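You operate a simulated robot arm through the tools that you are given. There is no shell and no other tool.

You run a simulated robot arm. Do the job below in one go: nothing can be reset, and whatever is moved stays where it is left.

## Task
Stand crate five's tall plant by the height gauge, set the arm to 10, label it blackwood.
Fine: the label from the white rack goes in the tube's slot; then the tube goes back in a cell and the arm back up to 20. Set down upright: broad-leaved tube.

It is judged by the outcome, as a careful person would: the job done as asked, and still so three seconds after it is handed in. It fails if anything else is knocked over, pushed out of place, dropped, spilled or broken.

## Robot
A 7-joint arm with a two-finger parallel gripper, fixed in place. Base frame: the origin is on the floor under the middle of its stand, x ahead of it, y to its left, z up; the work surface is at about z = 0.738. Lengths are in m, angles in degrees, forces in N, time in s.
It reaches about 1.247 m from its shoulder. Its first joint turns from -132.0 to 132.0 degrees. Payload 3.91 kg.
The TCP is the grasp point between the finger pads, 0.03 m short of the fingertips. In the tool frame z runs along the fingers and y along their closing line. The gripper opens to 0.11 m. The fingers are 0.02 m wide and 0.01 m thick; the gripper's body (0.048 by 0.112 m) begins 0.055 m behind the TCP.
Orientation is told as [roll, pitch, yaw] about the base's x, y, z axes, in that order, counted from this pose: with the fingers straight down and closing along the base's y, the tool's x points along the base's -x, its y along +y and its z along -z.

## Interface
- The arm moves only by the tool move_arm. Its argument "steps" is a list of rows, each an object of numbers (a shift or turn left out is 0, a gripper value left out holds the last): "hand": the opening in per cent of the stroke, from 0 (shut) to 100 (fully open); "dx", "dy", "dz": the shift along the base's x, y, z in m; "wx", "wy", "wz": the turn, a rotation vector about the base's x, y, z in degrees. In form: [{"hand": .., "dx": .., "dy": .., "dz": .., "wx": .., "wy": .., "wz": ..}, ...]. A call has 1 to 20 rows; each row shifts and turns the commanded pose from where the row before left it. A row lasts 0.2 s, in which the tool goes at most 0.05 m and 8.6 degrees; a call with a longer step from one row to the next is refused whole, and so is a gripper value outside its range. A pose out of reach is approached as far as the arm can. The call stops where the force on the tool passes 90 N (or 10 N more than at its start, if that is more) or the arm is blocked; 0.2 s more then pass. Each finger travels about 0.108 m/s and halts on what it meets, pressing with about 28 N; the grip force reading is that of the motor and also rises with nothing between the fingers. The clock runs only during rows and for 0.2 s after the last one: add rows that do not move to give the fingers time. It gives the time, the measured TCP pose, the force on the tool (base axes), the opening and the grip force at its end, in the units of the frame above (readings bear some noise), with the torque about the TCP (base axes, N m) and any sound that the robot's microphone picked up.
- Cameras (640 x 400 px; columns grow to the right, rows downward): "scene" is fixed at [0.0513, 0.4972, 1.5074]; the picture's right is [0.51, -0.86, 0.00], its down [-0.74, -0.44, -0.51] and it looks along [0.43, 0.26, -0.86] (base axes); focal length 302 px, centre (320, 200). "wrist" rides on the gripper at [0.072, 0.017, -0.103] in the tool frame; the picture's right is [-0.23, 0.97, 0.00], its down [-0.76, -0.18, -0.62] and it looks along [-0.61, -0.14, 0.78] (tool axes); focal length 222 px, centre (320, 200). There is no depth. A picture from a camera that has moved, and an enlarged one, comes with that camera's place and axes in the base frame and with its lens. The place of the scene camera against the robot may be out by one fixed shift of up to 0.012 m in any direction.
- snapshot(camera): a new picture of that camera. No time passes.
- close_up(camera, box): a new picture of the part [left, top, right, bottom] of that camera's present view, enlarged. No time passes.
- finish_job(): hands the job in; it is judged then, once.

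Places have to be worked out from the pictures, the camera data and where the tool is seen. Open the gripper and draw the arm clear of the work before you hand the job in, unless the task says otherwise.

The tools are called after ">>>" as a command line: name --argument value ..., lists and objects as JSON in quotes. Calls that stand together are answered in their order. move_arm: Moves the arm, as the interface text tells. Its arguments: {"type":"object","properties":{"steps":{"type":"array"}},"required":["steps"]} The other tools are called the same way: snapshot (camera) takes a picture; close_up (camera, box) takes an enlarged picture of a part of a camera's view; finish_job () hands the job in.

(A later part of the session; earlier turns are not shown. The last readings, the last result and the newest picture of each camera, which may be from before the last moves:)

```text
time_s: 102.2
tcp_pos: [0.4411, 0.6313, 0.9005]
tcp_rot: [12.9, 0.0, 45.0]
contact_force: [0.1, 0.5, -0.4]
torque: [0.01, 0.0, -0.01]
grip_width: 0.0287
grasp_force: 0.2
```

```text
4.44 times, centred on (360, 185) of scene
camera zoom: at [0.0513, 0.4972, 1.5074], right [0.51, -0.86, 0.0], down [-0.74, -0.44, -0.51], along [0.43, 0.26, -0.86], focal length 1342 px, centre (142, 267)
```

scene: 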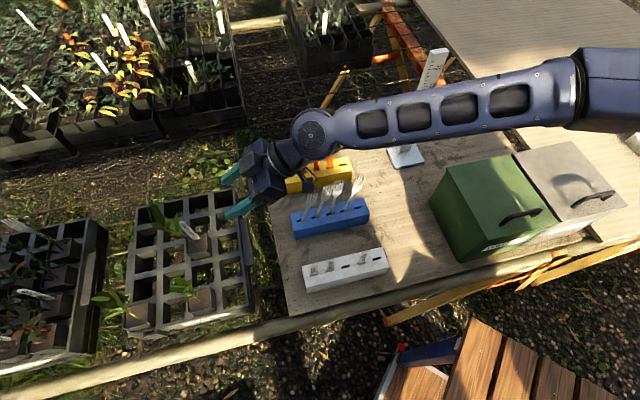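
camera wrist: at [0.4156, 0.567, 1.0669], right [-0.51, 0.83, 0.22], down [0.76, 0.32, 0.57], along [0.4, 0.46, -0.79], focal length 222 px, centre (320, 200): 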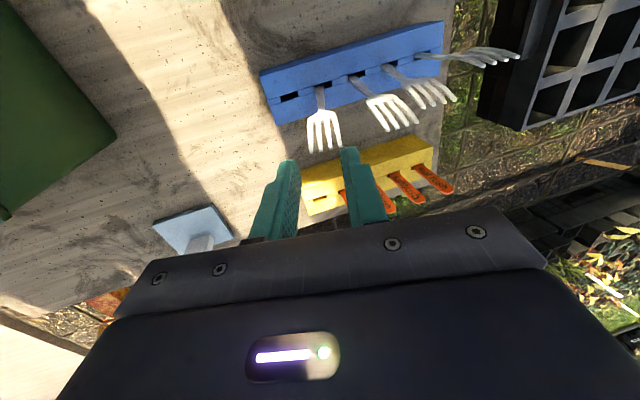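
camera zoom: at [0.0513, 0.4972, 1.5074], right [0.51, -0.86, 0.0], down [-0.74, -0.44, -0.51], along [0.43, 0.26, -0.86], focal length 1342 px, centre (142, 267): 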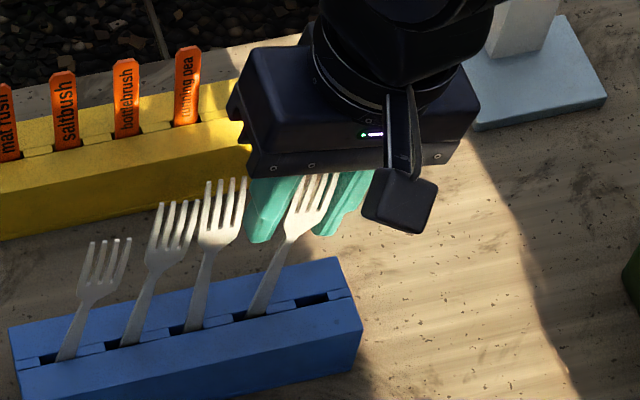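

The fork's head is between the fingers in both directions. I'll close on its edges.

>>> move_arm --steps '[{"hand": 21}, {"hand": 18}, {"hand": 15}, {"hand": 10}, {"hand": 10}]'

>>> close_up --camera "wrist" --box '[240, 60, 420, 220]'

>>> close_up --camera "scene" --box '[310, 140, 410, 230]'

```text
time_s: 103.4
tcp_pos: [0.4418, 0.6318, 0.9009]
tcp_rot: [13.0, 0.0, 45.0]
contact_force: [1.6, -1.5, -0.5]
torque: [-0.32, -0.29, 0.02]
grip_width: 0.0229
grasp_force: 27.8
```

```text
2.50 times, centred on (330, 140) of wrist
camera zoom: at [0.3952, 0.5761, 1.0048], right [-0.51, 0.83, 0.22], down [0.76, 0.32, 0.57], along [0.4, 0.46, -0.79], focal length 555 px, centre (295, 350)
```

zoom: 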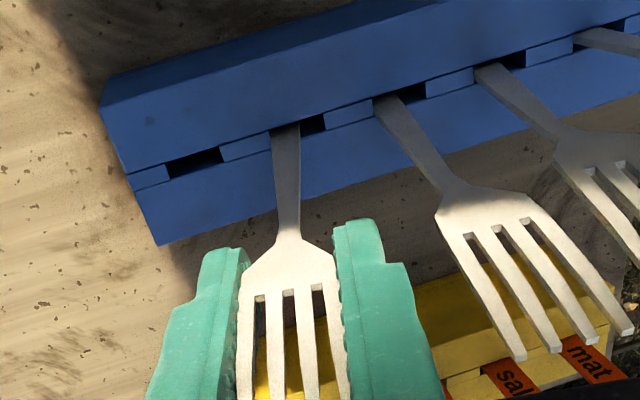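

```text
4.44 times, centred on (360, 185) of scene
camera zoom: at [0.0513, 0.4972, 1.5074], right [0.51, -0.86, 0.0], down [-0.74, -0.44, -0.51], along [0.43, 0.26, -0.86], focal length 1342 px, centre (142, 267)
```

zoom: 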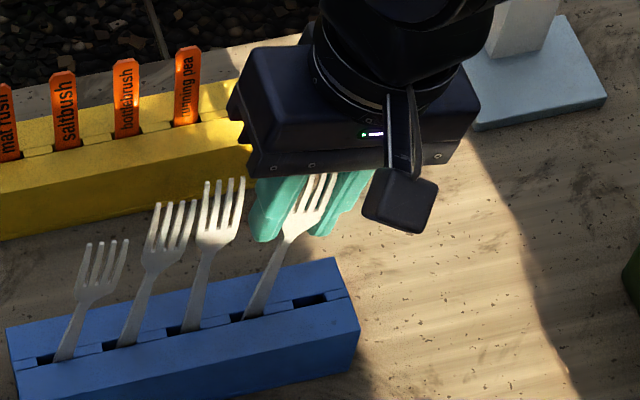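

Gripping confirmed the head is 22.9 mm wide, but standing this fork up first would run into its still-leaning neighbour. I'll let it go gently, start from the far end (fork 1), and cage each fork loosely instead of clamping it.

>>> move_arm --steps '[{"hand": 22}, {"hand": 26}, {"hand": 26, "dx": 0.0035, "dy": -0.0035, "dz": 0.0215}, {"dx": 0.0035, "dy": -0.0035, "dz": 0.0215}, {"dx": 0.0035, "dy": -0.0035, "dz": 0.0215}, {"dx": 0.0035, "dy": -0.0035, "dz": 0.0215}, {"dz": 0.03}, {}]'

>>> close_up --camera "wrist" --box '[240, 20, 540, 200]'

>>> close_up --camera "scene" --box '[270, 130, 410, 260]'

```text
time_s: 105.2
tcp_pos: [0.4561, 0.6174, 1.0158]
tcp_rot: [13.0, 0.0, 44.9]
contact_force: [0.4, 0.9, 0.0]
torque: [-0.02, -0.02, -0.02]
grip_width: 0.0284
grasp_force: 0.1
```

```text
2.13 times, centred on (390, 110) of wrist
camera zoom: at [0.4098, 0.5625, 1.12], right [-0.51, 0.83, 0.22], down [0.76, 0.32, 0.57], along [0.4, 0.46, -0.79], focal length 474 px, centre (171, 392)
```

zoom: 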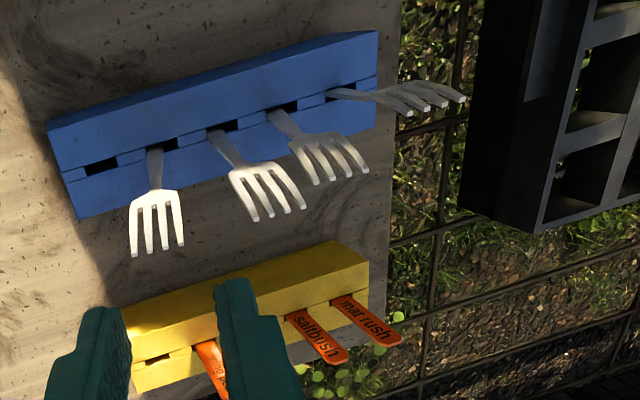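

```text
3.08 times, centred on (340, 195) of scene
camera zoom: at [0.0513, 0.4972, 1.5074], right [0.51, -0.86, 0.0], down [-0.74, -0.44, -0.51], along [0.43, 0.26, -0.86], focal length 929 px, centre (258, 215)
```

zoom: 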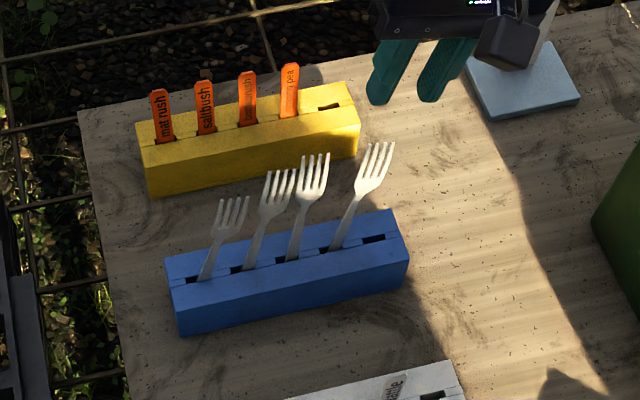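

The rack shifted by only about 2 mm during that clamp, so I'll avoid clamping again. Fork 1's tip triangulates to u≈0.248, v≈0.741, z≈0.930 (lean about 12.5°). I'll move over it with the same tilt and the fingers 28 mm apart.

>>> move_arm --steps '[{"hand": 26, "dx": -0.0333, "dy": 0.0255}, {"dx": -0.0333, "dy": 0.0255}, {"dx": -0.0333, "dy": 0.0255}, {"dz": -0.02}, {"dz": -0.02}, {}]'

>>> close_up --camera "wrist" --box '[220, 60, 420, 220]'

>>> close_up --camera "scene" --box '[270, 150, 390, 250]'

```text
time_s: 106.6
tcp_pos: [0.3565, 0.6953, 0.9748]
tcp_rot: [13.1, 0.1, 45.1]
contact_force: [-0.8, 0.7, -0.2]
torque: [0.02, 0.03, -0.02]
grip_width: 0.0286
grasp_force: 0.0
```

```text
2.50 times, centred on (320, 140) of wrist
camera zoom: at [0.311, 0.6391, 1.0793], right [-0.51, 0.83, 0.22], down [0.76, 0.32, 0.57], along [0.4, 0.46, -0.79], focal length 555 px, centre (320, 350)
```

zoom: 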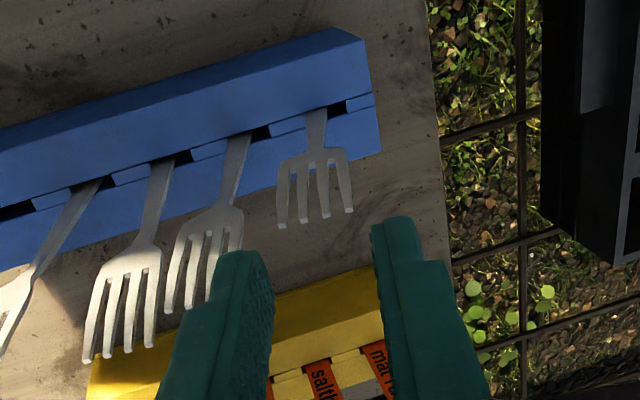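

```text
4.00 times, centred on (330, 200) of scene
camera zoom: at [0.0513, 0.4972, 1.5074], right [0.51, -0.86, 0.0], down [-0.74, -0.44, -0.51], along [0.43, 0.26, -0.86], focal length 1207 px, centre (280, 200)
```

zoom: 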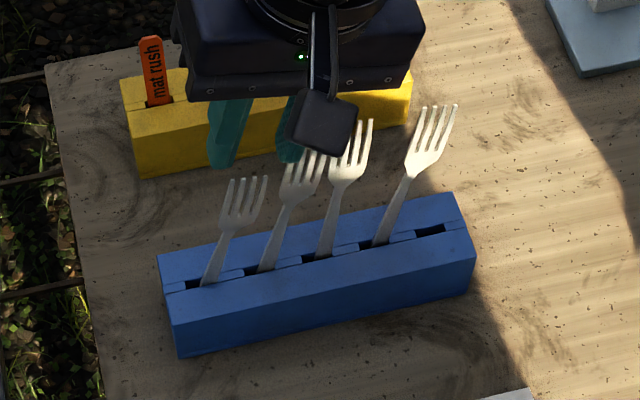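

Fork 1 sits nearly on the hand's axis (leaning 11.5°). I'll match the tilt and descend along it, with about 3 mm clearance to the head on each side and 6–7 mm to fork 2.

>>> move_arm --steps '[{"hand": 26, "dx": -0.0016, "dy": -0.0006, "wx": -1.06, "wy": -1.06}, {"dx": -0.0037, "dy": 0.0037, "dz": -0.0257}, {"dx": -0.0037, "dy": 0.0037, "dz": -0.0257}, {}]'

>>> close_up --camera "wrist" --box '[220, 60, 420, 220]'

>>> close_up --camera "scene" --box '[270, 150, 390, 250]'

```text
time_s: 107.6
tcp_pos: [0.3478, 0.7037, 0.9232]
tcp_rot: [11.5, -0.1, 44.8]
contact_force: [-0.9, 0.5, 0.6]
torque: [-0.02, -0.02, 0.06]
grip_width: 0.0282
grasp_force: 0.1
```

```text
2.50 times, centred on (320, 140) of wrist
camera zoom: at [0.2993, 0.649, 1.028], right [-0.51, 0.84, 0.19], down [0.75, 0.33, 0.58], along [0.42, 0.44, -0.79], focal length 555 px, centre (320, 350)
```

zoom: 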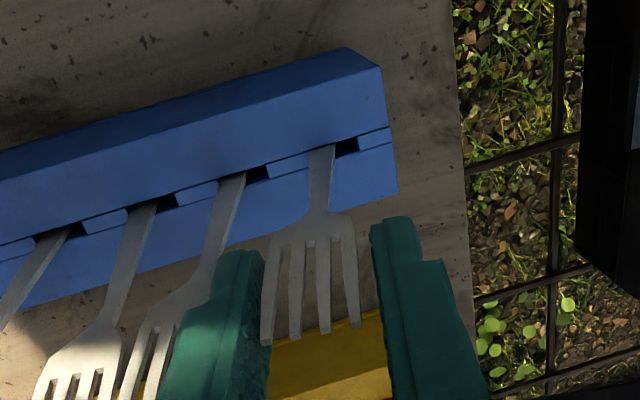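

```text
4.00 times, centred on (330, 200) of scene
camera zoom: at [0.0513, 0.4972, 1.5074], right [0.51, -0.86, 0.0], down [-0.74, -0.44, -0.51], along [0.43, 0.26, -0.86], focal length 1207 px, centre (280, 200)
```

zoom: 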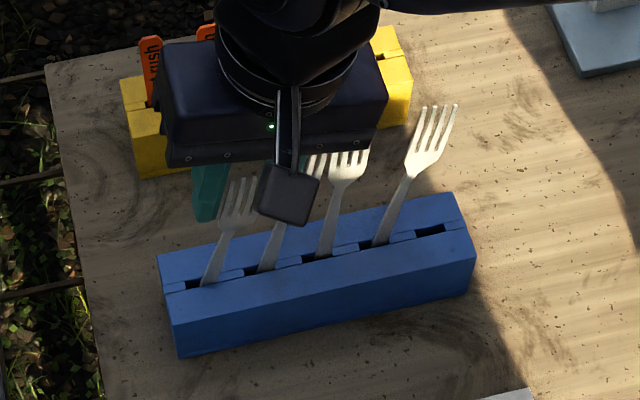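

The head is entering between the fingers but about 2 mm toward the left one. I'll shift 2 mm left and finish the descent.

>>> move_arm --steps '[{"hand": 27, "dx": 0.0014, "dy": -0.0014}, {"dx": -0.0018, "dy": 0.0018, "dz": -0.0128}, {"dx": -0.0018, "dy": 0.0018, "dz": -0.0128}, {}]'

>>> close_up --camera "wrist" --box '[220, 60, 420, 220]'

>>> close_up --camera "scene" --box '[270, 150, 390, 250]'

```text
time_s: 108.6
tcp_pos: [0.3453, 0.7052, 0.8975]
tcp_rot: [11.6, 0.0, 44.9]
contact_force: [-1.6, 1.9, 0.8]
torque: [0.0, 0.0, 0.0]
grip_width: 0.0285
grasp_force: 0.0
```

```text
2.50 times, centred on (320, 140) of wrist
camera zoom: at [0.2972, 0.6511, 1.0028], right [-0.51, 0.84, 0.19], down [0.75, 0.33, 0.58], along [0.42, 0.44, -0.79], focal length 555 px, centre (320, 350)
```

zoom: 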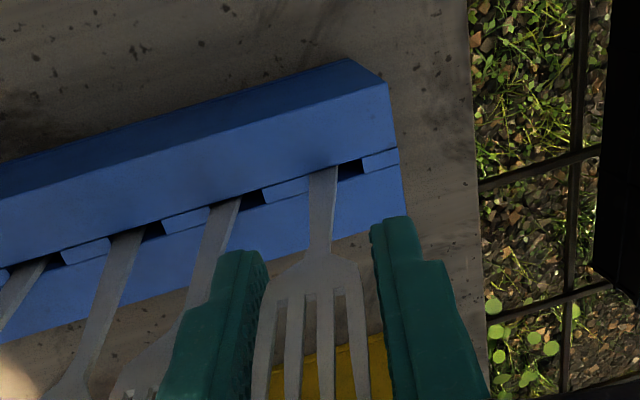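

```text
4.00 times, centred on (330, 200) of scene
camera zoom: at [0.0513, 0.4972, 1.5074], right [0.51, -0.86, 0.0], down [-0.74, -0.44, -0.51], along [0.43, 0.26, -0.86], focal length 1207 px, centre (280, 200)
```

zoom: 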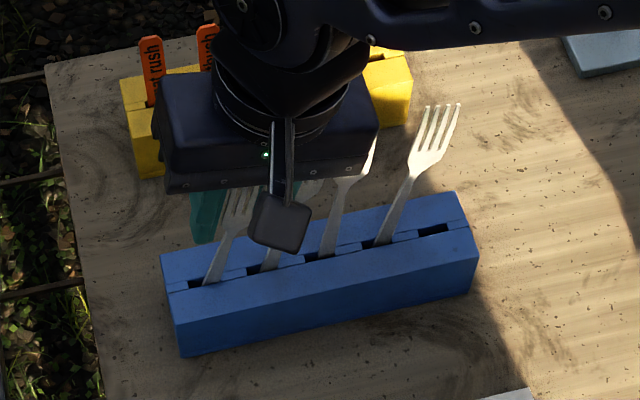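

The left finger is touching lightly (about 2.5 N). I'll shift 2 mm off it, close to a loose 24 mm cage, then swing the cage upright about the slot.

>>> move_arm --steps '[{"hand": 27, "dx": 0.0014, "dy": -0.0014}, {"hand": 22}, {"hand": 22, "dx": -0.0067, "dy": 0.0067, "dz": 0.0008, "wx": -2.73, "wy": -2.73}, {"dx": -0.0067, "dy": 0.0067, "dz": 0.0008, "wx": -2.73, "wy": -2.73}, {"dx": -0.0067, "dy": 0.0067, "dz": 0.0008, "wx": -2.73, "wy": -2.73}, {}]'

>>> close_up --camera "wrist" --box '[220, 60, 420, 220]'

>>> close_up --camera "scene" --box '[270, 150, 390, 250]'

```text
time_s: 110.0
tcp_pos: [0.3261, 0.7234, 0.9003]
tcp_rot: [-0.1, 0.0, 45.0]
contact_force: [-0.8, 0.3, 0.5]
torque: [-0.01, -0.02, -0.03]
grip_width: 0.0239
grasp_force: 0.1
```

```text
2.50 times, centred on (320, 140) of wrist
camera zoom: at [0.2629, 0.6843, 1.0037], right [-0.53, 0.85, 0.0], down [0.66, 0.41, 0.62], along [0.53, 0.33, -0.78], focal length 555 px, centre (320, 350)
```

zoom: 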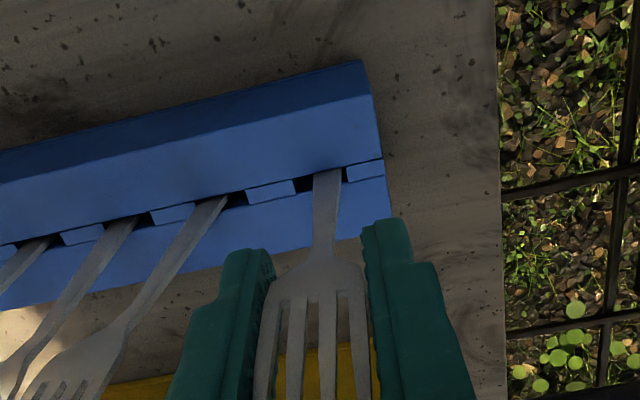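

```text
4.00 times, centred on (330, 200) of scene
camera zoom: at [0.0513, 0.4972, 1.5074], right [0.51, -0.86, 0.0], down [-0.74, -0.44, -0.51], along [0.43, 0.26, -0.86], focal length 1207 px, centre (280, 200)
```

zoom: 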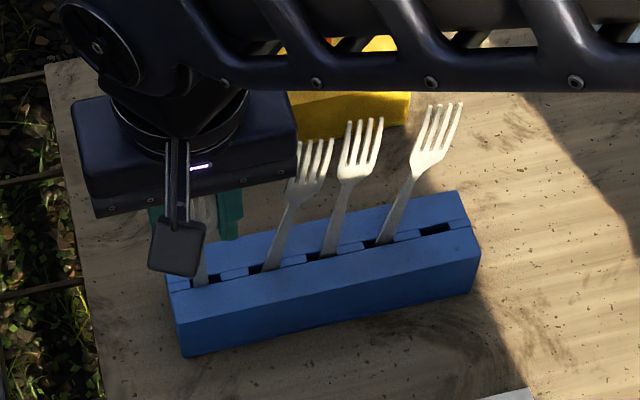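

Fork 1 is upright in the cage, its handle clear of both slot ends, with no force. I'll open symmetrically and rise straight up.

>>> move_arm --steps '[{"hand": 23}, {"hand": 25}, {"hand": 28}, {"hand": 30}, {"hand": 30, "dz": 0.015}, {"dz": 0.025}, {"dz": 0.03}, {"dz": 0.03}, {}]'

>>> close_up --camera "wrist" --box '[200, 40, 440, 220]'

>>> close_up --camera "scene" --box '[270, 150, 390, 250]'

```text
time_s: 112.0
tcp_pos: [0.3264, 0.723, 1.002]
tcp_rot: [-0.1, 0.1, 44.9]
contact_force: [-0.6, 0.0, 0.0]
torque: [-0.02, -0.03, -0.01]
grip_width: 0.0329
grasp_force: 0.0
```

```text
2.22 times, centred on (320, 130) of wrist
camera zoom: at [0.2632, 0.6837, 1.1046], right [-0.53, 0.85, 0.0], down [0.66, 0.41, 0.62], along [0.53, 0.33, -0.78], focal length 494 px, centre (320, 356)
```

zoom: 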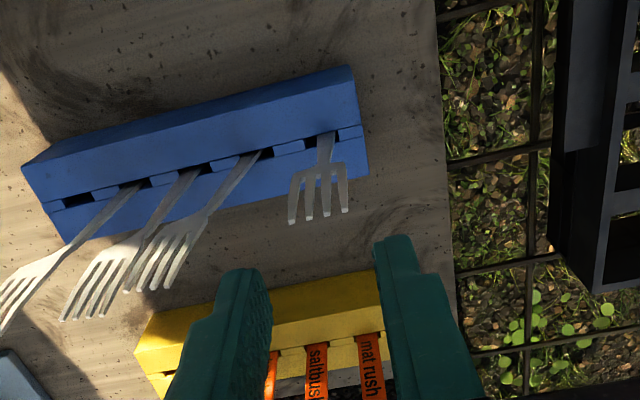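

```text
4.00 times, centred on (330, 200) of scene
camera zoom: at [0.0513, 0.4972, 1.5074], right [0.51, -0.86, 0.0], down [-0.74, -0.44, -0.51], along [0.43, 0.26, -0.86], focal length 1207 px, centre (280, 200)
```

zoom: 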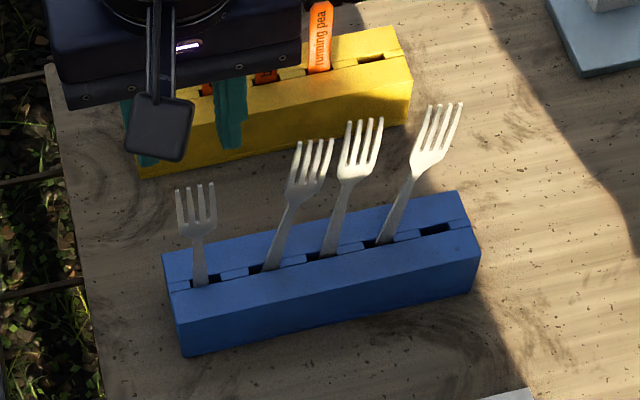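

Fork 1 now stands upright on its own. Fork 2's head is too close to fork 3's for a finger to fit between them, so I'll cage fork 2 by its handle, coming in from the front below the heads with a 30° tilt.

>>> move_arm --steps '[{"hand": 20, "dx": 0.0035, "dy": -0.0172, "dz": -0.005, "wx": 5.3, "wy": -5.3}, {"dx": 0.0035, "dy": -0.0172, "dz": -0.005, "wx": 5.3, "wy": -5.3}, {"dx": 0.0035, "dy": -0.0172, "dz": -0.005, "wx": 5.3, "wy": -5.3}, {"dx": 0.0035, "dy": -0.0172, "dz": -0.005, "wx": 5.3, "wy": -5.3}, {"dz": -0.03}, {"dz": -0.03}, {}]'

>>> close_up --camera "wrist" --box '[200, 0, 440, 200]'

>>> close_up --camera "scene" --box '[270, 150, 390, 250]'

```text
time_s: 113.6
tcp_pos: [0.3424, 0.6531, 0.9211]
tcp_rot: [0.0, -30.0, 44.9]
contact_force: [-0.7, 0.8, -0.2]
torque: [0.03, 0.03, -0.02]
grip_width: 0.022
grasp_force: 0.1
```

```text
2.00 times, centred on (320, 100) of wrist
camera zoom: at [0.2488, 0.5851, 0.9737], right [-0.55, 0.83, 0.11], down [0.37, 0.12, 0.92], along [0.75, 0.55, -0.37], focal length 444 px, centre (320, 400)
```

zoom: 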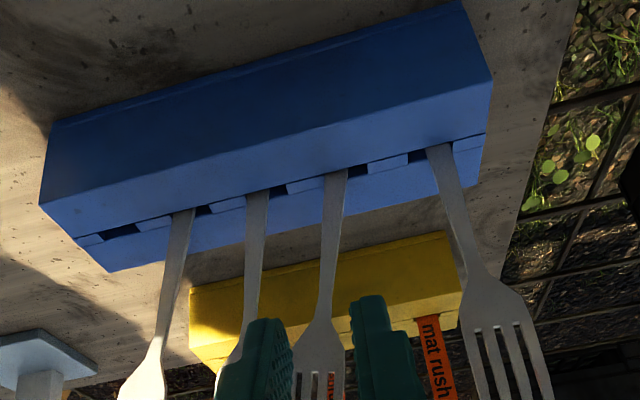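

```text
4.00 times, centred on (330, 200) of scene
camera zoom: at [0.0513, 0.4972, 1.5074], right [0.51, -0.86, 0.0], down [-0.74, -0.44, -0.51], along [0.43, 0.26, -0.86], focal length 1207 px, centre (280, 200)
```

zoom: 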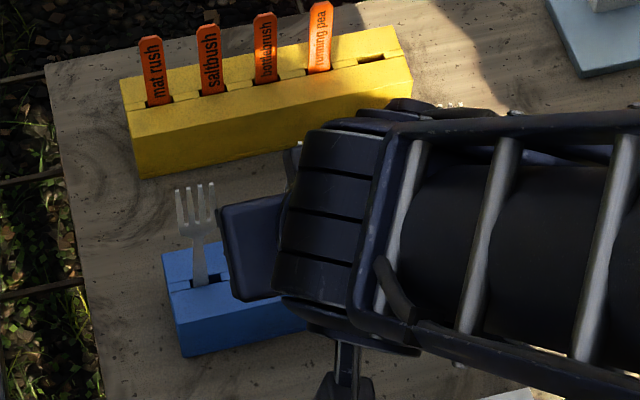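

From the front, fork 2's handle is right on the hand's axis (u≈0.2215 at z≈0.842) and fork 1 stands nearly vertical. I'll slide in so the fingers straddle fork 2's handle below the heads.

>>> move_arm --steps '[{"hand": 20, "dx": 0.0104, "dy": 0.0108, "dz": -0.026}, {"dx": 0.0104, "dy": 0.0108, "dz": -0.026}, {}]'

>>> close_up --camera "wrist" --box '[200, 0, 440, 200]'

```text
time_s: 114.4
tcp_pos: [0.3619, 0.6773, 0.8686]
tcp_rot: [-0.1, -30.0, 44.9]
contact_force: [0.5, -0.1, -0.5]
torque: [-0.02, 0.03, 0.0]
grip_width: 0.022
grasp_force: 0.0
```

```text
2.00 times, centred on (320, 100) of wrist
camera zoom: at [0.2684, 0.6082, 0.9215], right [-0.55, 0.83, 0.11], down [0.37, 0.12, 0.92], along [0.75, 0.55, -0.37], focal length 444 px, centre (320, 400)
```

zoom: 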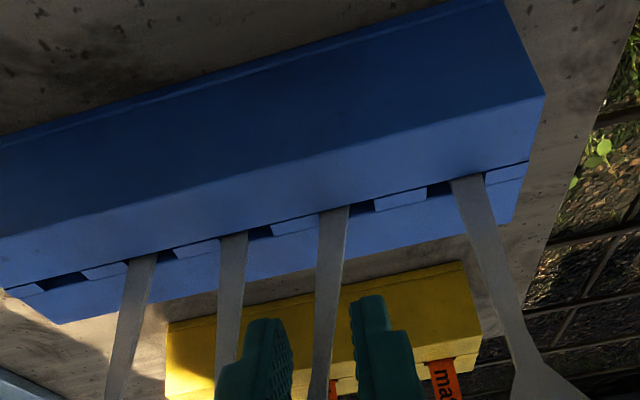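

Fork 2's handle runs between the fingers as intended. One more step in.

>>> move_arm --steps '[{"hand": 20, "dx": 0.0104, "dy": 0.0108, "dz": -0.026}, {}]'

>>> close_up --camera "wrist" --box '[200, 0, 440, 200]'

>>> snapshot --camera "scene"

```text
time_s: 115.0
tcp_pos: [0.3705, 0.6875, 0.8412]
tcp_rot: [0.0, -29.9, 44.9]
contact_force: [-2.3, 0.7, -0.2]
torque: [0.05, 0.02, 0.03]
grip_width: 0.023
grasp_force: 0.8
```

```text
2.00 times, centred on (320, 100) of wrist
camera zoom: at [0.2782, 0.6184, 0.8948], right [-0.55, 0.83, 0.11], down [0.37, 0.12, 0.92], along [0.75, 0.55, -0.37], focal length 444 px, centre (320, 400)
```

zoom: 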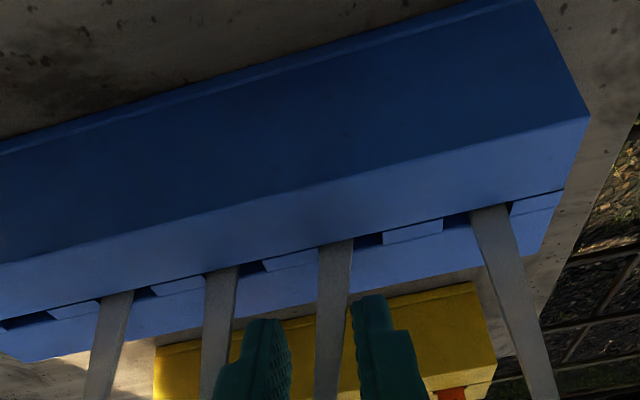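

```text
taken
```

scene: 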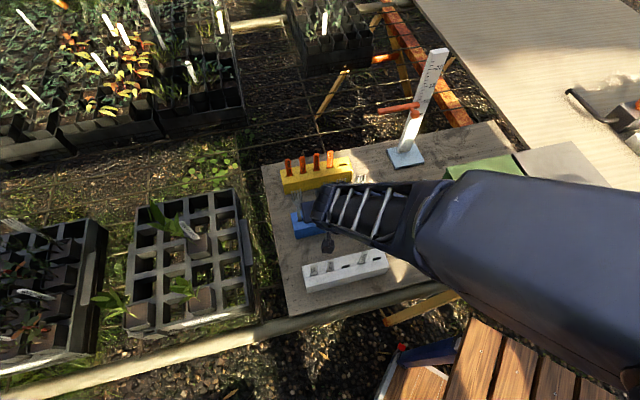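

The right finger is just touching the handle (about 2 N). I'll now move the cage 18 mm toward upright, then narrow it to centre the handle.

>>> move_arm --steps '[{"hand": 20, "dx": -0.0042, "dy": 0.0042}, {"dx": -0.0042, "dy": 0.0042}, {"dx": -0.0043, "dy": 0.0043}, {"hand": 15}, {"hand": 11}, {"hand": 11}]'

>>> close_up --camera "wrist" --box '[200, 0, 440, 200]'

>>> snapshot --camera "wrist"

```text
time_s: 116.4
tcp_pos: [0.3582, 0.7, 0.8418]
tcp_rot: [0.0, -30.1, 44.9]
contact_force: [-0.1, -0.7, 0.5]
torque: [0.02, -0.07, 0.0]
grip_width: 0.0126
grasp_force: 0.3
```

```text
2.00 times, centred on (320, 100) of wrist
camera zoom: at [0.2661, 0.631, 0.8951], right [-0.55, 0.83, 0.11], down [0.37, 0.12, 0.92], along [0.75, 0.55, -0.37], focal length 444 px, centre (320, 400)
```

zoom: 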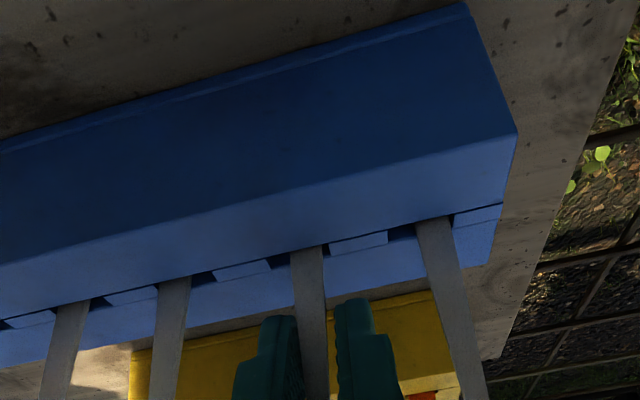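

```text
taken
camera wrist: at [0.2661, 0.631, 0.8951], right [-0.55, 0.83, 0.11], down [0.37, 0.12, 0.92], along [0.75, 0.55, -0.37], focal length 222 px, centre (320, 200)
```

wrist: 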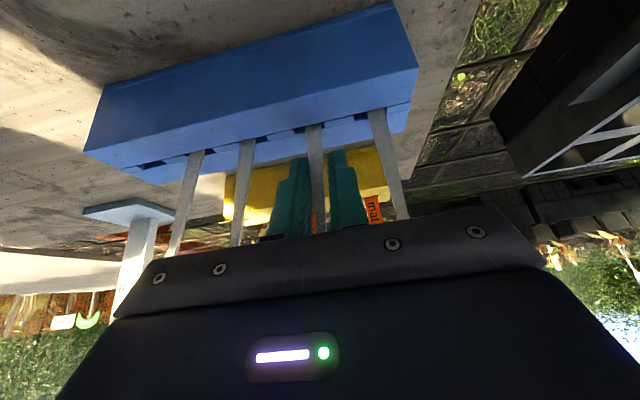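

The handle now stands within about 2° of vertical in the cage. I'll shift 2 mm more and narrow the cage slightly to take out the remaining lean.

>>> move_arm --steps '[{"hand": 11, "dx": -0.0014, "dy": 0.0014}, {"hand": 9}, {"hand": 9}]'

>>> close_up --camera "wrist" --box '[200, 40, 440, 240]'

```text
time_s: 117.2
tcp_pos: [0.3578, 0.7017, 0.8425]
tcp_rot: [0.0, -29.9, 44.8]
contact_force: [0.5, -1.0, -0.1]
torque: [0.01, -0.08, 0.02]
grip_width: 0.0106
grasp_force: 0.8
```

```text
2.00 times, centred on (320, 140) of wrist
camera zoom: at [0.2646, 0.6326, 0.8952], right [-0.55, 0.83, 0.11], down [0.37, 0.12, 0.92], along [0.75, 0.55, -0.37], focal length 444 px, centre (320, 320)
```

zoom: 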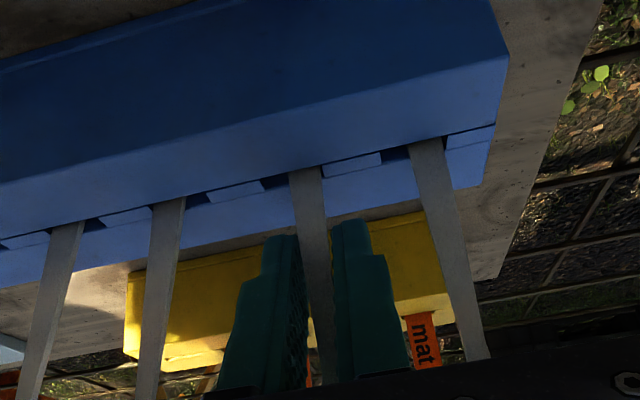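

Within about 1° of vertical now. I'll nudge 1 mm more, open slowly and evenly, and back straight out.

>>> move_arm --steps '[{"hand": 9, "dx": -0.0007, "dy": 0.0007}, {"hand": 9}, {"hand": 11}, {"hand": 13}, {"hand": 16}, {"hand": 20}, {"hand": 20}, {"hand": 20, "dx": -0.0052, "dy": -0.0052, "dz": 0.013}, {"dx": -0.0104, "dy": -0.0104, "dz": 0.026}, {"dx": -0.0104, "dy": -0.0104, "dz": 0.026}, {"dx": -0.0104, "dy": -0.0104, "dz": 0.026}, {"dz": 0.04}, {}]'

>>> close_up --camera "wrist" --box '[200, 0, 440, 200]'

>>> snapshot --camera "scene"

```text
time_s: 120.0
tcp_pos: [0.321, 0.6633, 0.9725]
tcp_rot: [0.0, -30.0, 45.0]
contact_force: [-0.1, -0.7, 0.9]
torque: [-0.02, 0.03, 0.01]
grip_width: 0.0223
grasp_force: 0.1
```

```text
2.00 times, centred on (320, 100) of wrist
camera zoom: at [0.2276, 0.5943, 1.0254], right [-0.55, 0.83, 0.11], down [0.37, 0.12, 0.92], along [0.75, 0.55, -0.37], focal length 444 px, centre (320, 400)
```

zoom: 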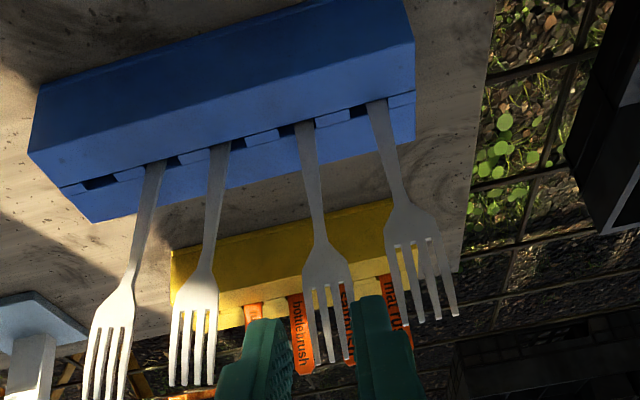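

```text
taken
```

scene: 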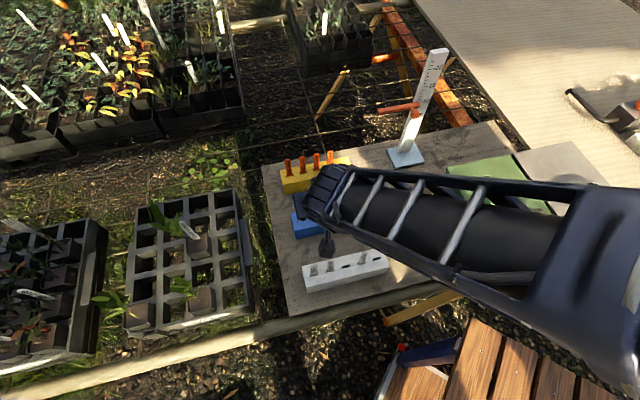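

Fork 2 stands upright too. Forks 3 and 4 remain (about 7–8° lean), so I'll repeat the same handle cage for fork 3, whose handle is at u≈0.185 at cage height.

>>> move_arm --steps '[{"hand": 20, "dx": 0.0234, "dy": -0.0174}, {"dx": 0.0235, "dy": -0.0175}, {"dz": -0.026}, {"dz": -0.0257}, {"dx": 0.0106, "dy": 0.0106, "dz": -0.026}, {"dx": 0.0106, "dy": 0.0106, "dz": -0.026}, {}]'

>>> close_up --camera "wrist" --box '[200, 0, 440, 200]'

```text
time_s: 121.6
tcp_pos: [0.3876, 0.6508, 0.8691]
tcp_rot: [0.0, -30.1, 44.9]
contact_force: [0.6, -0.4, -0.6]
torque: [0.0, 0.02, -0.02]
grip_width: 0.0222
grasp_force: 0.1
```

```text
2.00 times, centred on (320, 100) of wrist
camera zoom: at [0.2951, 0.5832, 0.9218], right [-0.55, 0.83, 0.11], down [0.37, 0.12, 0.92], along [0.75, 0.55, -0.37], focal length 444 px, centre (320, 400)
```

zoom: 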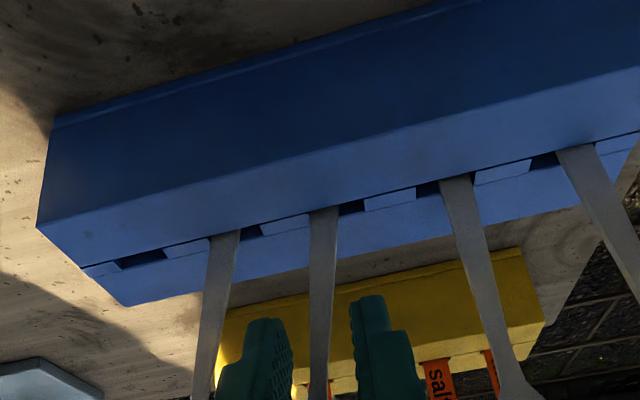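

Fork 3's handle is between the fingers. I'll advance the last step, shift about 12 mm toward upright, and narrow the cage.

>>> move_arm --steps '[{"hand": 20, "dx": 0.0106, "dy": 0.0106, "dz": -0.026}, {"hand": 20, "dx": -0.0042, "dy": 0.0042}, {"dx": -0.0042, "dy": 0.0042}, {"hand": 15}, {"hand": 11}, {"hand": 10}, {"hand": 10}]'

>>> close_up --camera "wrist" --box '[200, 40, 440, 240]'

```text
time_s: 123.2
tcp_pos: [0.3914, 0.6704, 0.8445]
tcp_rot: [0.0, -30.0, 44.9]
contact_force: [-0.1, -0.2, 0.5]
torque: [0.04, -0.03, 0.01]
grip_width: 0.0114
grasp_force: 0.7
```

```text
2.00 times, centred on (320, 140) of wrist
camera zoom: at [0.2974, 0.6021, 0.8968], right [-0.55, 0.83, 0.11], down [0.37, 0.12, 0.92], along [0.75, 0.55, -0.37], focal length 444 px, centre (320, 320)
```

zoom: 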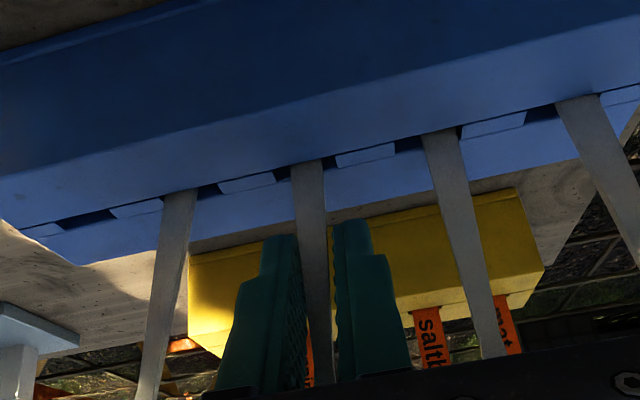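

Nearly upright (about 1.5–2° left). I'll shift another 1.5 mm, settle, then open evenly and back out.

>>> move_arm --steps '[{"hand": 10, "dx": -0.0012, "dy": 0.0012}, {"hand": 9}, {"hand": 9}, {"hand": 11}, {"hand": 13}, {"hand": 16}, {"hand": 20}, {"hand": 20}, {"hand": 20, "dx": -0.0052, "dy": -0.0052, "dz": 0.013}, {"dx": -0.0104, "dy": -0.0104, "dz": 0.026}, {"dx": -0.0104, "dy": -0.0104, "dz": 0.026}, {"dx": -0.0104, "dy": -0.0104, "dz": 0.026}, {"dz": 0.04}, {}]'

>>> close_up --camera "wrist" --box '[200, 0, 440, 200]'

```text
time_s: 126.2
tcp_pos: [0.3538, 0.6352, 0.9756]
tcp_rot: [0.0, -29.9, 44.8]
contact_force: [0.8, 0.3, 0.1]
torque: [0.02, 0.01, -0.02]
grip_width: 0.0221
grasp_force: 0.0
```

```text
2.00 times, centred on (320, 100) of wrist
camera zoom: at [0.2605, 0.5662, 1.0277], right [-0.55, 0.83, 0.11], down [0.37, 0.12, 0.92], along [0.75, 0.55, -0.37], focal length 444 px, centre (320, 400)
```

zoom: 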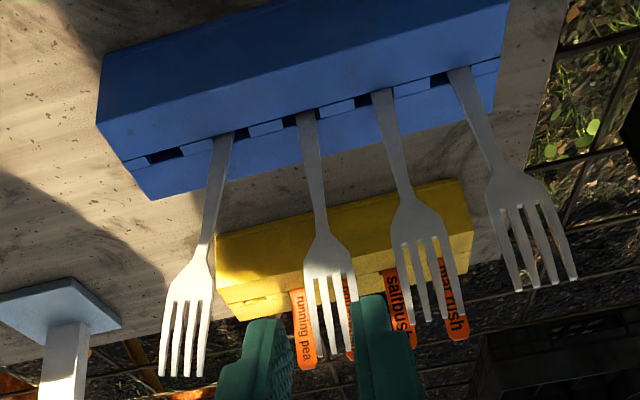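

Fork 3 stands as well. Now the same for fork 4, whose handle is at u≈0.142 at cage height.

>>> move_arm --steps '[{"hand": 20, "dx": 0.022, "dy": -0.0184}, {"dx": 0.0221, "dy": -0.0184}, {"dz": -0.027}, {"dz": -0.027}, {"dx": 0.0106, "dy": 0.0106, "dz": -0.026}, {"dx": 0.0106, "dy": 0.0106, "dz": -0.026}, {}]'

>>> close_up --camera "wrist" --box '[200, 0, 440, 200]'

```text
time_s: 127.8
tcp_pos: [0.4202, 0.6197, 0.8694]
tcp_rot: [0.0, -30.0, 44.8]
contact_force: [0.1, 0.2, -0.7]
torque: [0.02, 0.01, -0.04]
grip_width: 0.022
grasp_force: 0.0
```

```text
2.00 times, centred on (320, 100) of wrist
camera zoom: at [0.3265, 0.5505, 0.9219], right [-0.55, 0.83, 0.11], down [0.37, 0.12, 0.92], along [0.75, 0.55, -0.37], focal length 444 px, centre (320, 400)
```

zoom: 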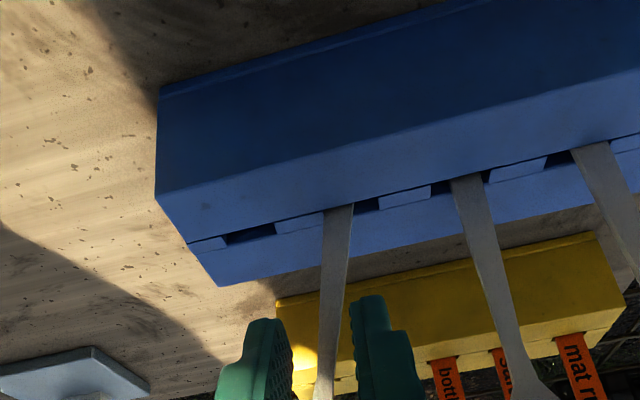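

Fork 4's handle is between the fingers. Advance, shift about 17 mm toward upright, and narrow.

>>> move_arm --steps '[{"hand": 20, "dx": 0.0106, "dy": 0.0106, "dz": -0.026}, {"hand": 20, "dx": -0.0042, "dy": 0.0042}, {"dx": -0.0042, "dy": 0.0042}, {"dx": -0.004, "dy": 0.004}, {"hand": 15}, {"hand": 11}, {"hand": 10}, {"hand": 10}]'

>>> close_up --camera "wrist" --box '[200, 40, 440, 240]'

```text
time_s: 129.6
tcp_pos: [0.4171, 0.6417, 0.8437]
tcp_rot: [0.0, -30.0, 44.9]
contact_force: [-0.5, -0.5, -0.7]
torque: [0.07, -0.01, -0.02]
grip_width: 0.0112
grasp_force: 0.1
```

```text
2.00 times, centred on (320, 140) of wrist
camera zoom: at [0.3242, 0.5728, 0.8959], right [-0.55, 0.83, 0.11], down [0.37, 0.12, 0.92], along [0.75, 0.55, -0.37], focal length 444 px, centre (320, 320)
```

zoom: 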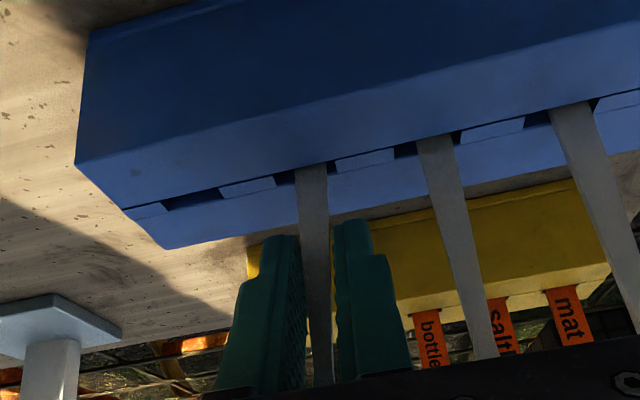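

About 2–3° short of vertical, so I'll shift 2 mm more, settle, open evenly and back out.

>>> move_arm --steps '[{"hand": 10, "dx": -0.0016, "dy": 0.0016}, {"hand": 9}, {"hand": 9}, {"hand": 11}, {"hand": 13}, {"hand": 16}, {"hand": 20}, {"hand": 20}, {"hand": 20, "dx": -0.0052, "dy": -0.0052, "dz": 0.013}, {"dx": -0.0104, "dy": -0.0104, "dz": 0.026}, {"dx": -0.0104, "dy": -0.0104, "dz": 0.026}, {"dx": -0.0104, "dy": -0.0104, "dz": 0.026}, {"dz": 0.04}, {"dx": -0.0106, "dy": -0.0106, "dz": 0.03}, {}]'

>>> close_up --camera "wrist" --box '[200, 0, 480, 210]'

>>> snapshot --camera "scene"

```text
time_s: 132.8
tcp_pos: [0.3678, 0.5957, 1.0039]
tcp_rot: [0.0, -29.9, 44.9]
contact_force: [0.1, -0.1, 0.3]
torque: [-0.02, 0.01, 0.03]
grip_width: 0.0219
grasp_force: 0.0
```

```text
1.90 times, centred on (340, 105) of wrist
camera zoom: at [0.2744, 0.5268, 1.0568], right [-0.55, 0.83, 0.11], down [0.37, 0.12, 0.92], along [0.75, 0.55, -0.37], focal length 423 px, centre (282, 381)
```

zoom: 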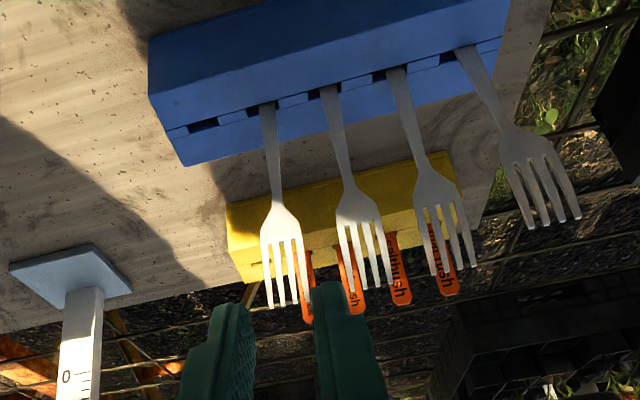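

```text
taken
```

scene: 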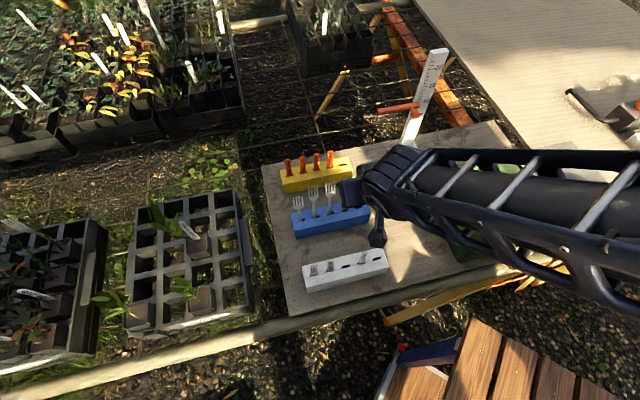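

All four forks stand upright again, as at the start. Last job: the gauge arm back up to 20. I'll return to the vertical, yaw −45° pose above the bar.

>>> move_arm --steps '[{"hand": 40, "dz": 0.045, "wx": -5.3, "wy": 5.3}, {"dz": 0.045, "wx": -5.3, "wy": 5.3}, {"dz": 0.045, "wx": -5.3, "wy": 5.3}, {"dz": 0.045, "wx": -5.3, "wy": 5.3}, {"dx": 0.0247, "dy": 0.0062, "wz": -8.2}, {"dx": 0.0247, "dy": 0.0062, "wz": -8.2}, {"dx": 0.0247, "dy": 0.0062, "wz": -8.2}, {"dx": 0.0247, "dy": 0.0062, "wz": -8.2}, {"dx": 0.0247, "dy": 0.0062, "wz": -8.2}, {"dx": 0.0247, "dy": 0.0062, "wz": -8.2}, {"dx": 0.0247, "dy": 0.0062, "wz": -8.2}, {"dx": 0.0247, "dy": 0.0062, "wz": -8.2}, {"dx": 0.0247, "dy": 0.0062, "wz": -8.2}, {"dx": 0.0247, "dy": 0.0062, "wz": -8.2}, {"dx": 0.0242, "dy": 0.0063, "wz": -8.1}, {}]'

>>> snapshot --camera "wrist"

>>> close_up --camera "scene" --box '[260, 130, 420, 300]'

```text
time_s: 136.2
tcp_pos: [0.6421, 0.6635, 1.1837]
tcp_rot: [-0.1, -0.1, -45.2]
contact_force: [0.3, 0.3, -0.4]
torque: [0.0, 0.01, 0.0]
grip_width: 0.0441
grasp_force: 0.0
```

```text
taken
camera wrist: at [0.603, 0.728, 1.2864], right [0.85, 0.52, 0.0], down [0.41, -0.67, 0.62], along [0.33, -0.53, -0.78], focal length 222 px, centre (320, 200)
```

wrist: 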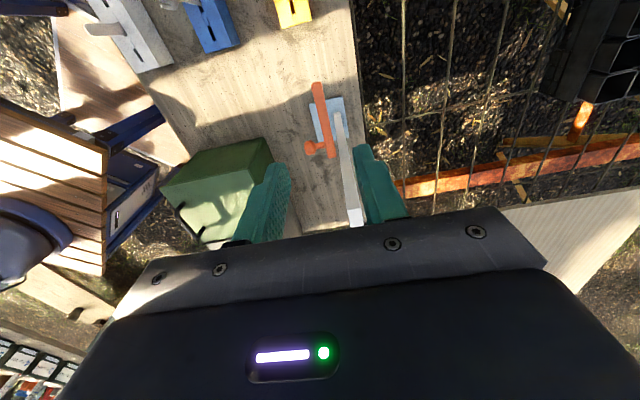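

```text
2.35 times, centred on (340, 215) of scene
camera zoom: at [0.0513, 0.4972, 1.5074], right [0.51, -0.86, 0.0], down [-0.74, -0.44, -0.51], along [0.43, 0.26, -0.86], focal length 710 px, centre (273, 165)
```

zoom: 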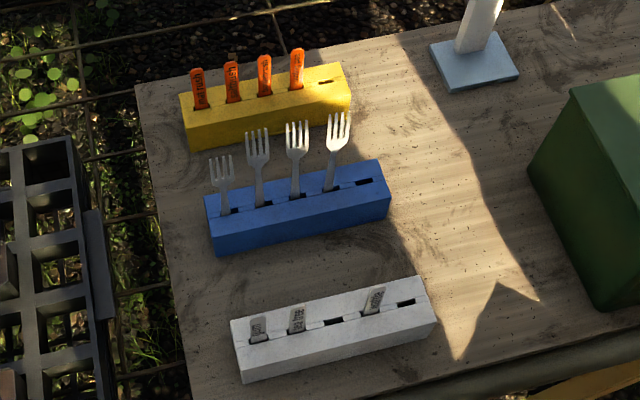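

The forks match their starting look from this camera. I'm nearly above the bar; I'll correct 3 mm toward the robot and descend part-way for an alignment check.

>>> move_arm --steps '[{"hand": 45, "dx": -0.0028, "dy": -0.0014}, {"dz": -0.045}, {"dz": -0.045}, {"dz": -0.045}, {"dz": -0.03}, {}]'

>>> snapshot --camera "wrist"

>>> close_up --camera "wrist" --box '[230, 60, 410, 220]'

>>> close_up --camera "scene" --box '[360, 40, 460, 180]'

```text
time_s: 137.6
tcp_pos: [0.6363, 0.6632, 1.0187]
tcp_rot: [-0.1, 0.0, -45.1]
contact_force: [0.2, 1.0, -0.6]
torque: [0.0, -0.01, 0.04]
grip_width: 0.0494
grasp_force: 0.0
```

```text
taken
camera wrist: at [0.5969, 0.7268, 1.1214], right [0.85, 0.53, 0.0], down [0.41, -0.66, 0.62], along [0.33, -0.53, -0.78], focal length 222 px, centre (320, 200)
```

wrist: 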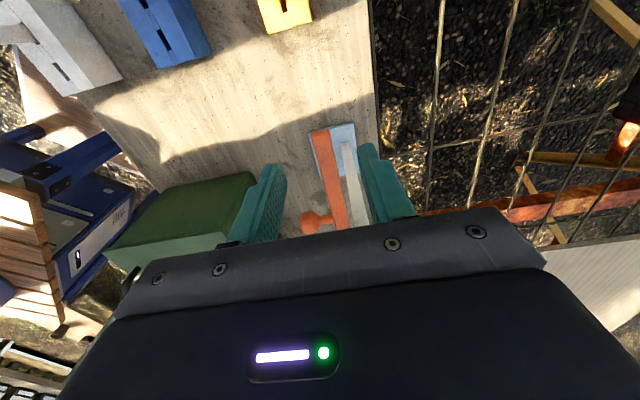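

```text
2.50 times, centred on (320, 140) of wrist
camera zoom: at [0.5969, 0.7268, 1.1214], right [0.85, 0.53, 0.0], down [0.41, -0.66, 0.62], along [0.33, -0.53, -0.78], focal length 555 px, centre (320, 350)
```

zoom: 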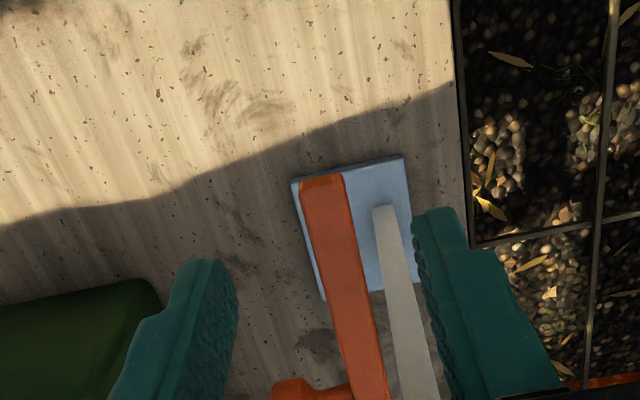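

```text
2.86 times, centred on (410, 110) of scene
camera zoom: at [0.0513, 0.4972, 1.5074], right [0.51, -0.86, 0.0], down [-0.74, -0.44, -0.51], along [0.43, 0.26, -0.86], focal length 862 px, centre (63, 457)
```

zoom: 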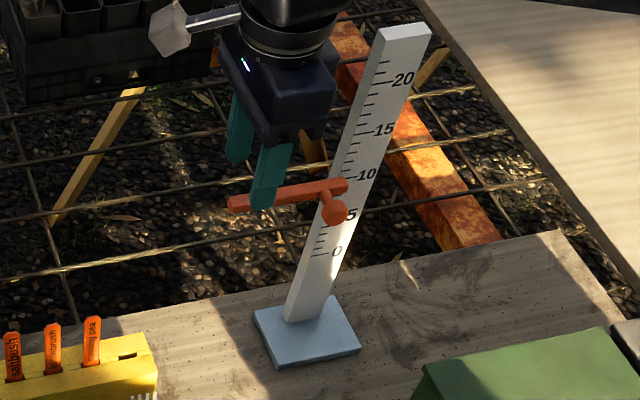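

The bar lies between the fingers; I'll shift 2 mm to centre and lower to bar height.

>>> move_arm --steps '[{"hand": 45, "dx": 0.0028, "dy": 0.0001, "dz": -0.018}, {"dz": -0.018}, {"dz": -0.018}, {}]'

>>> close_up --camera "wrist" --box '[230, 80, 410, 240]'

>>> close_up --camera "scene" --box '[380, 80, 450, 150]'

```text
time_s: 138.6
tcp_pos: [0.6395, 0.6633, 0.9644]
tcp_rot: [-0.1, 0.0, -45.2]
contact_force: [-0.7, -0.2, -0.3]
torque: [0.02, -0.01, 0.01]
grip_width: 0.0497
grasp_force: 0.1
```

```text
2.50 times, centred on (320, 160) of wrist
camera zoom: at [0.6005, 0.7276, 1.0683], right [0.85, 0.53, 0.0], down [0.41, -0.66, 0.62], along [0.33, -0.53, -0.78], focal length 555 px, centre (320, 300)
```

zoom: 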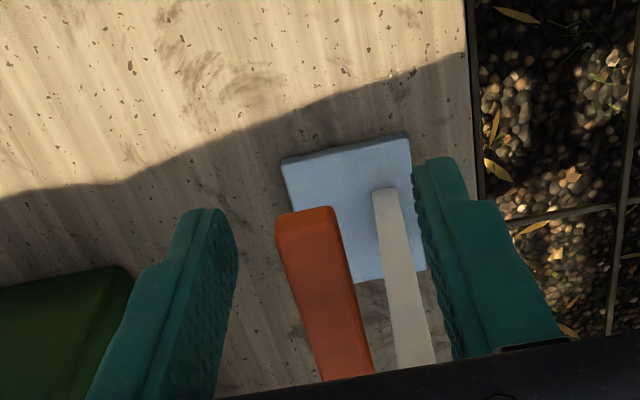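

```text
5.71 times, centred on (415, 115) of scene
camera zoom: at [0.0513, 0.4972, 1.5074], right [0.51, -0.86, 0.0], down [-0.74, -0.44, -0.51], along [0.43, 0.26, -0.86], focal length 1725 px, centre (-223, 686)
```

zoom: 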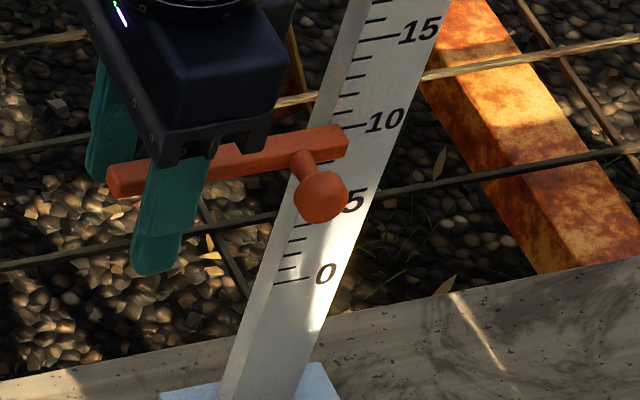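

Everything lines up with the earlier grip. Closing on the bar.

>>> move_arm --steps '[{"hand": 30}, {"hand": 18}, {"hand": 0}, {"hand": 0}, {"hand": 0}]'

```text
time_s: 139.8
tcp_pos: [0.6377, 0.6645, 0.9647]
tcp_rot: [0.0, 0.0, -45.1]
contact_force: [-12.2, -15.0, 0.1]
torque: [-0.17, 0.01, 0.21]
grip_width: 0.0133
grasp_force: 45.5
```

Same slight sideways load as before (−19 N). I'll shift 0.7 mm toward the robot to relax it.

>>> move_arm --steps '[{"hand": 0, "dx": -0.0005, "dy": -0.0005}, {}, {}]'

```text
time_s: 140.6
tcp_pos: [0.6395, 0.6637, 0.9659]
tcp_rot: [0.0, 0.0, -45.2]
contact_force: [-3.1, -7.2, -0.4]
torque: [-0.05, -0.03, 0.11]
grip_width: 0.0129
grasp_force: 44.6
```

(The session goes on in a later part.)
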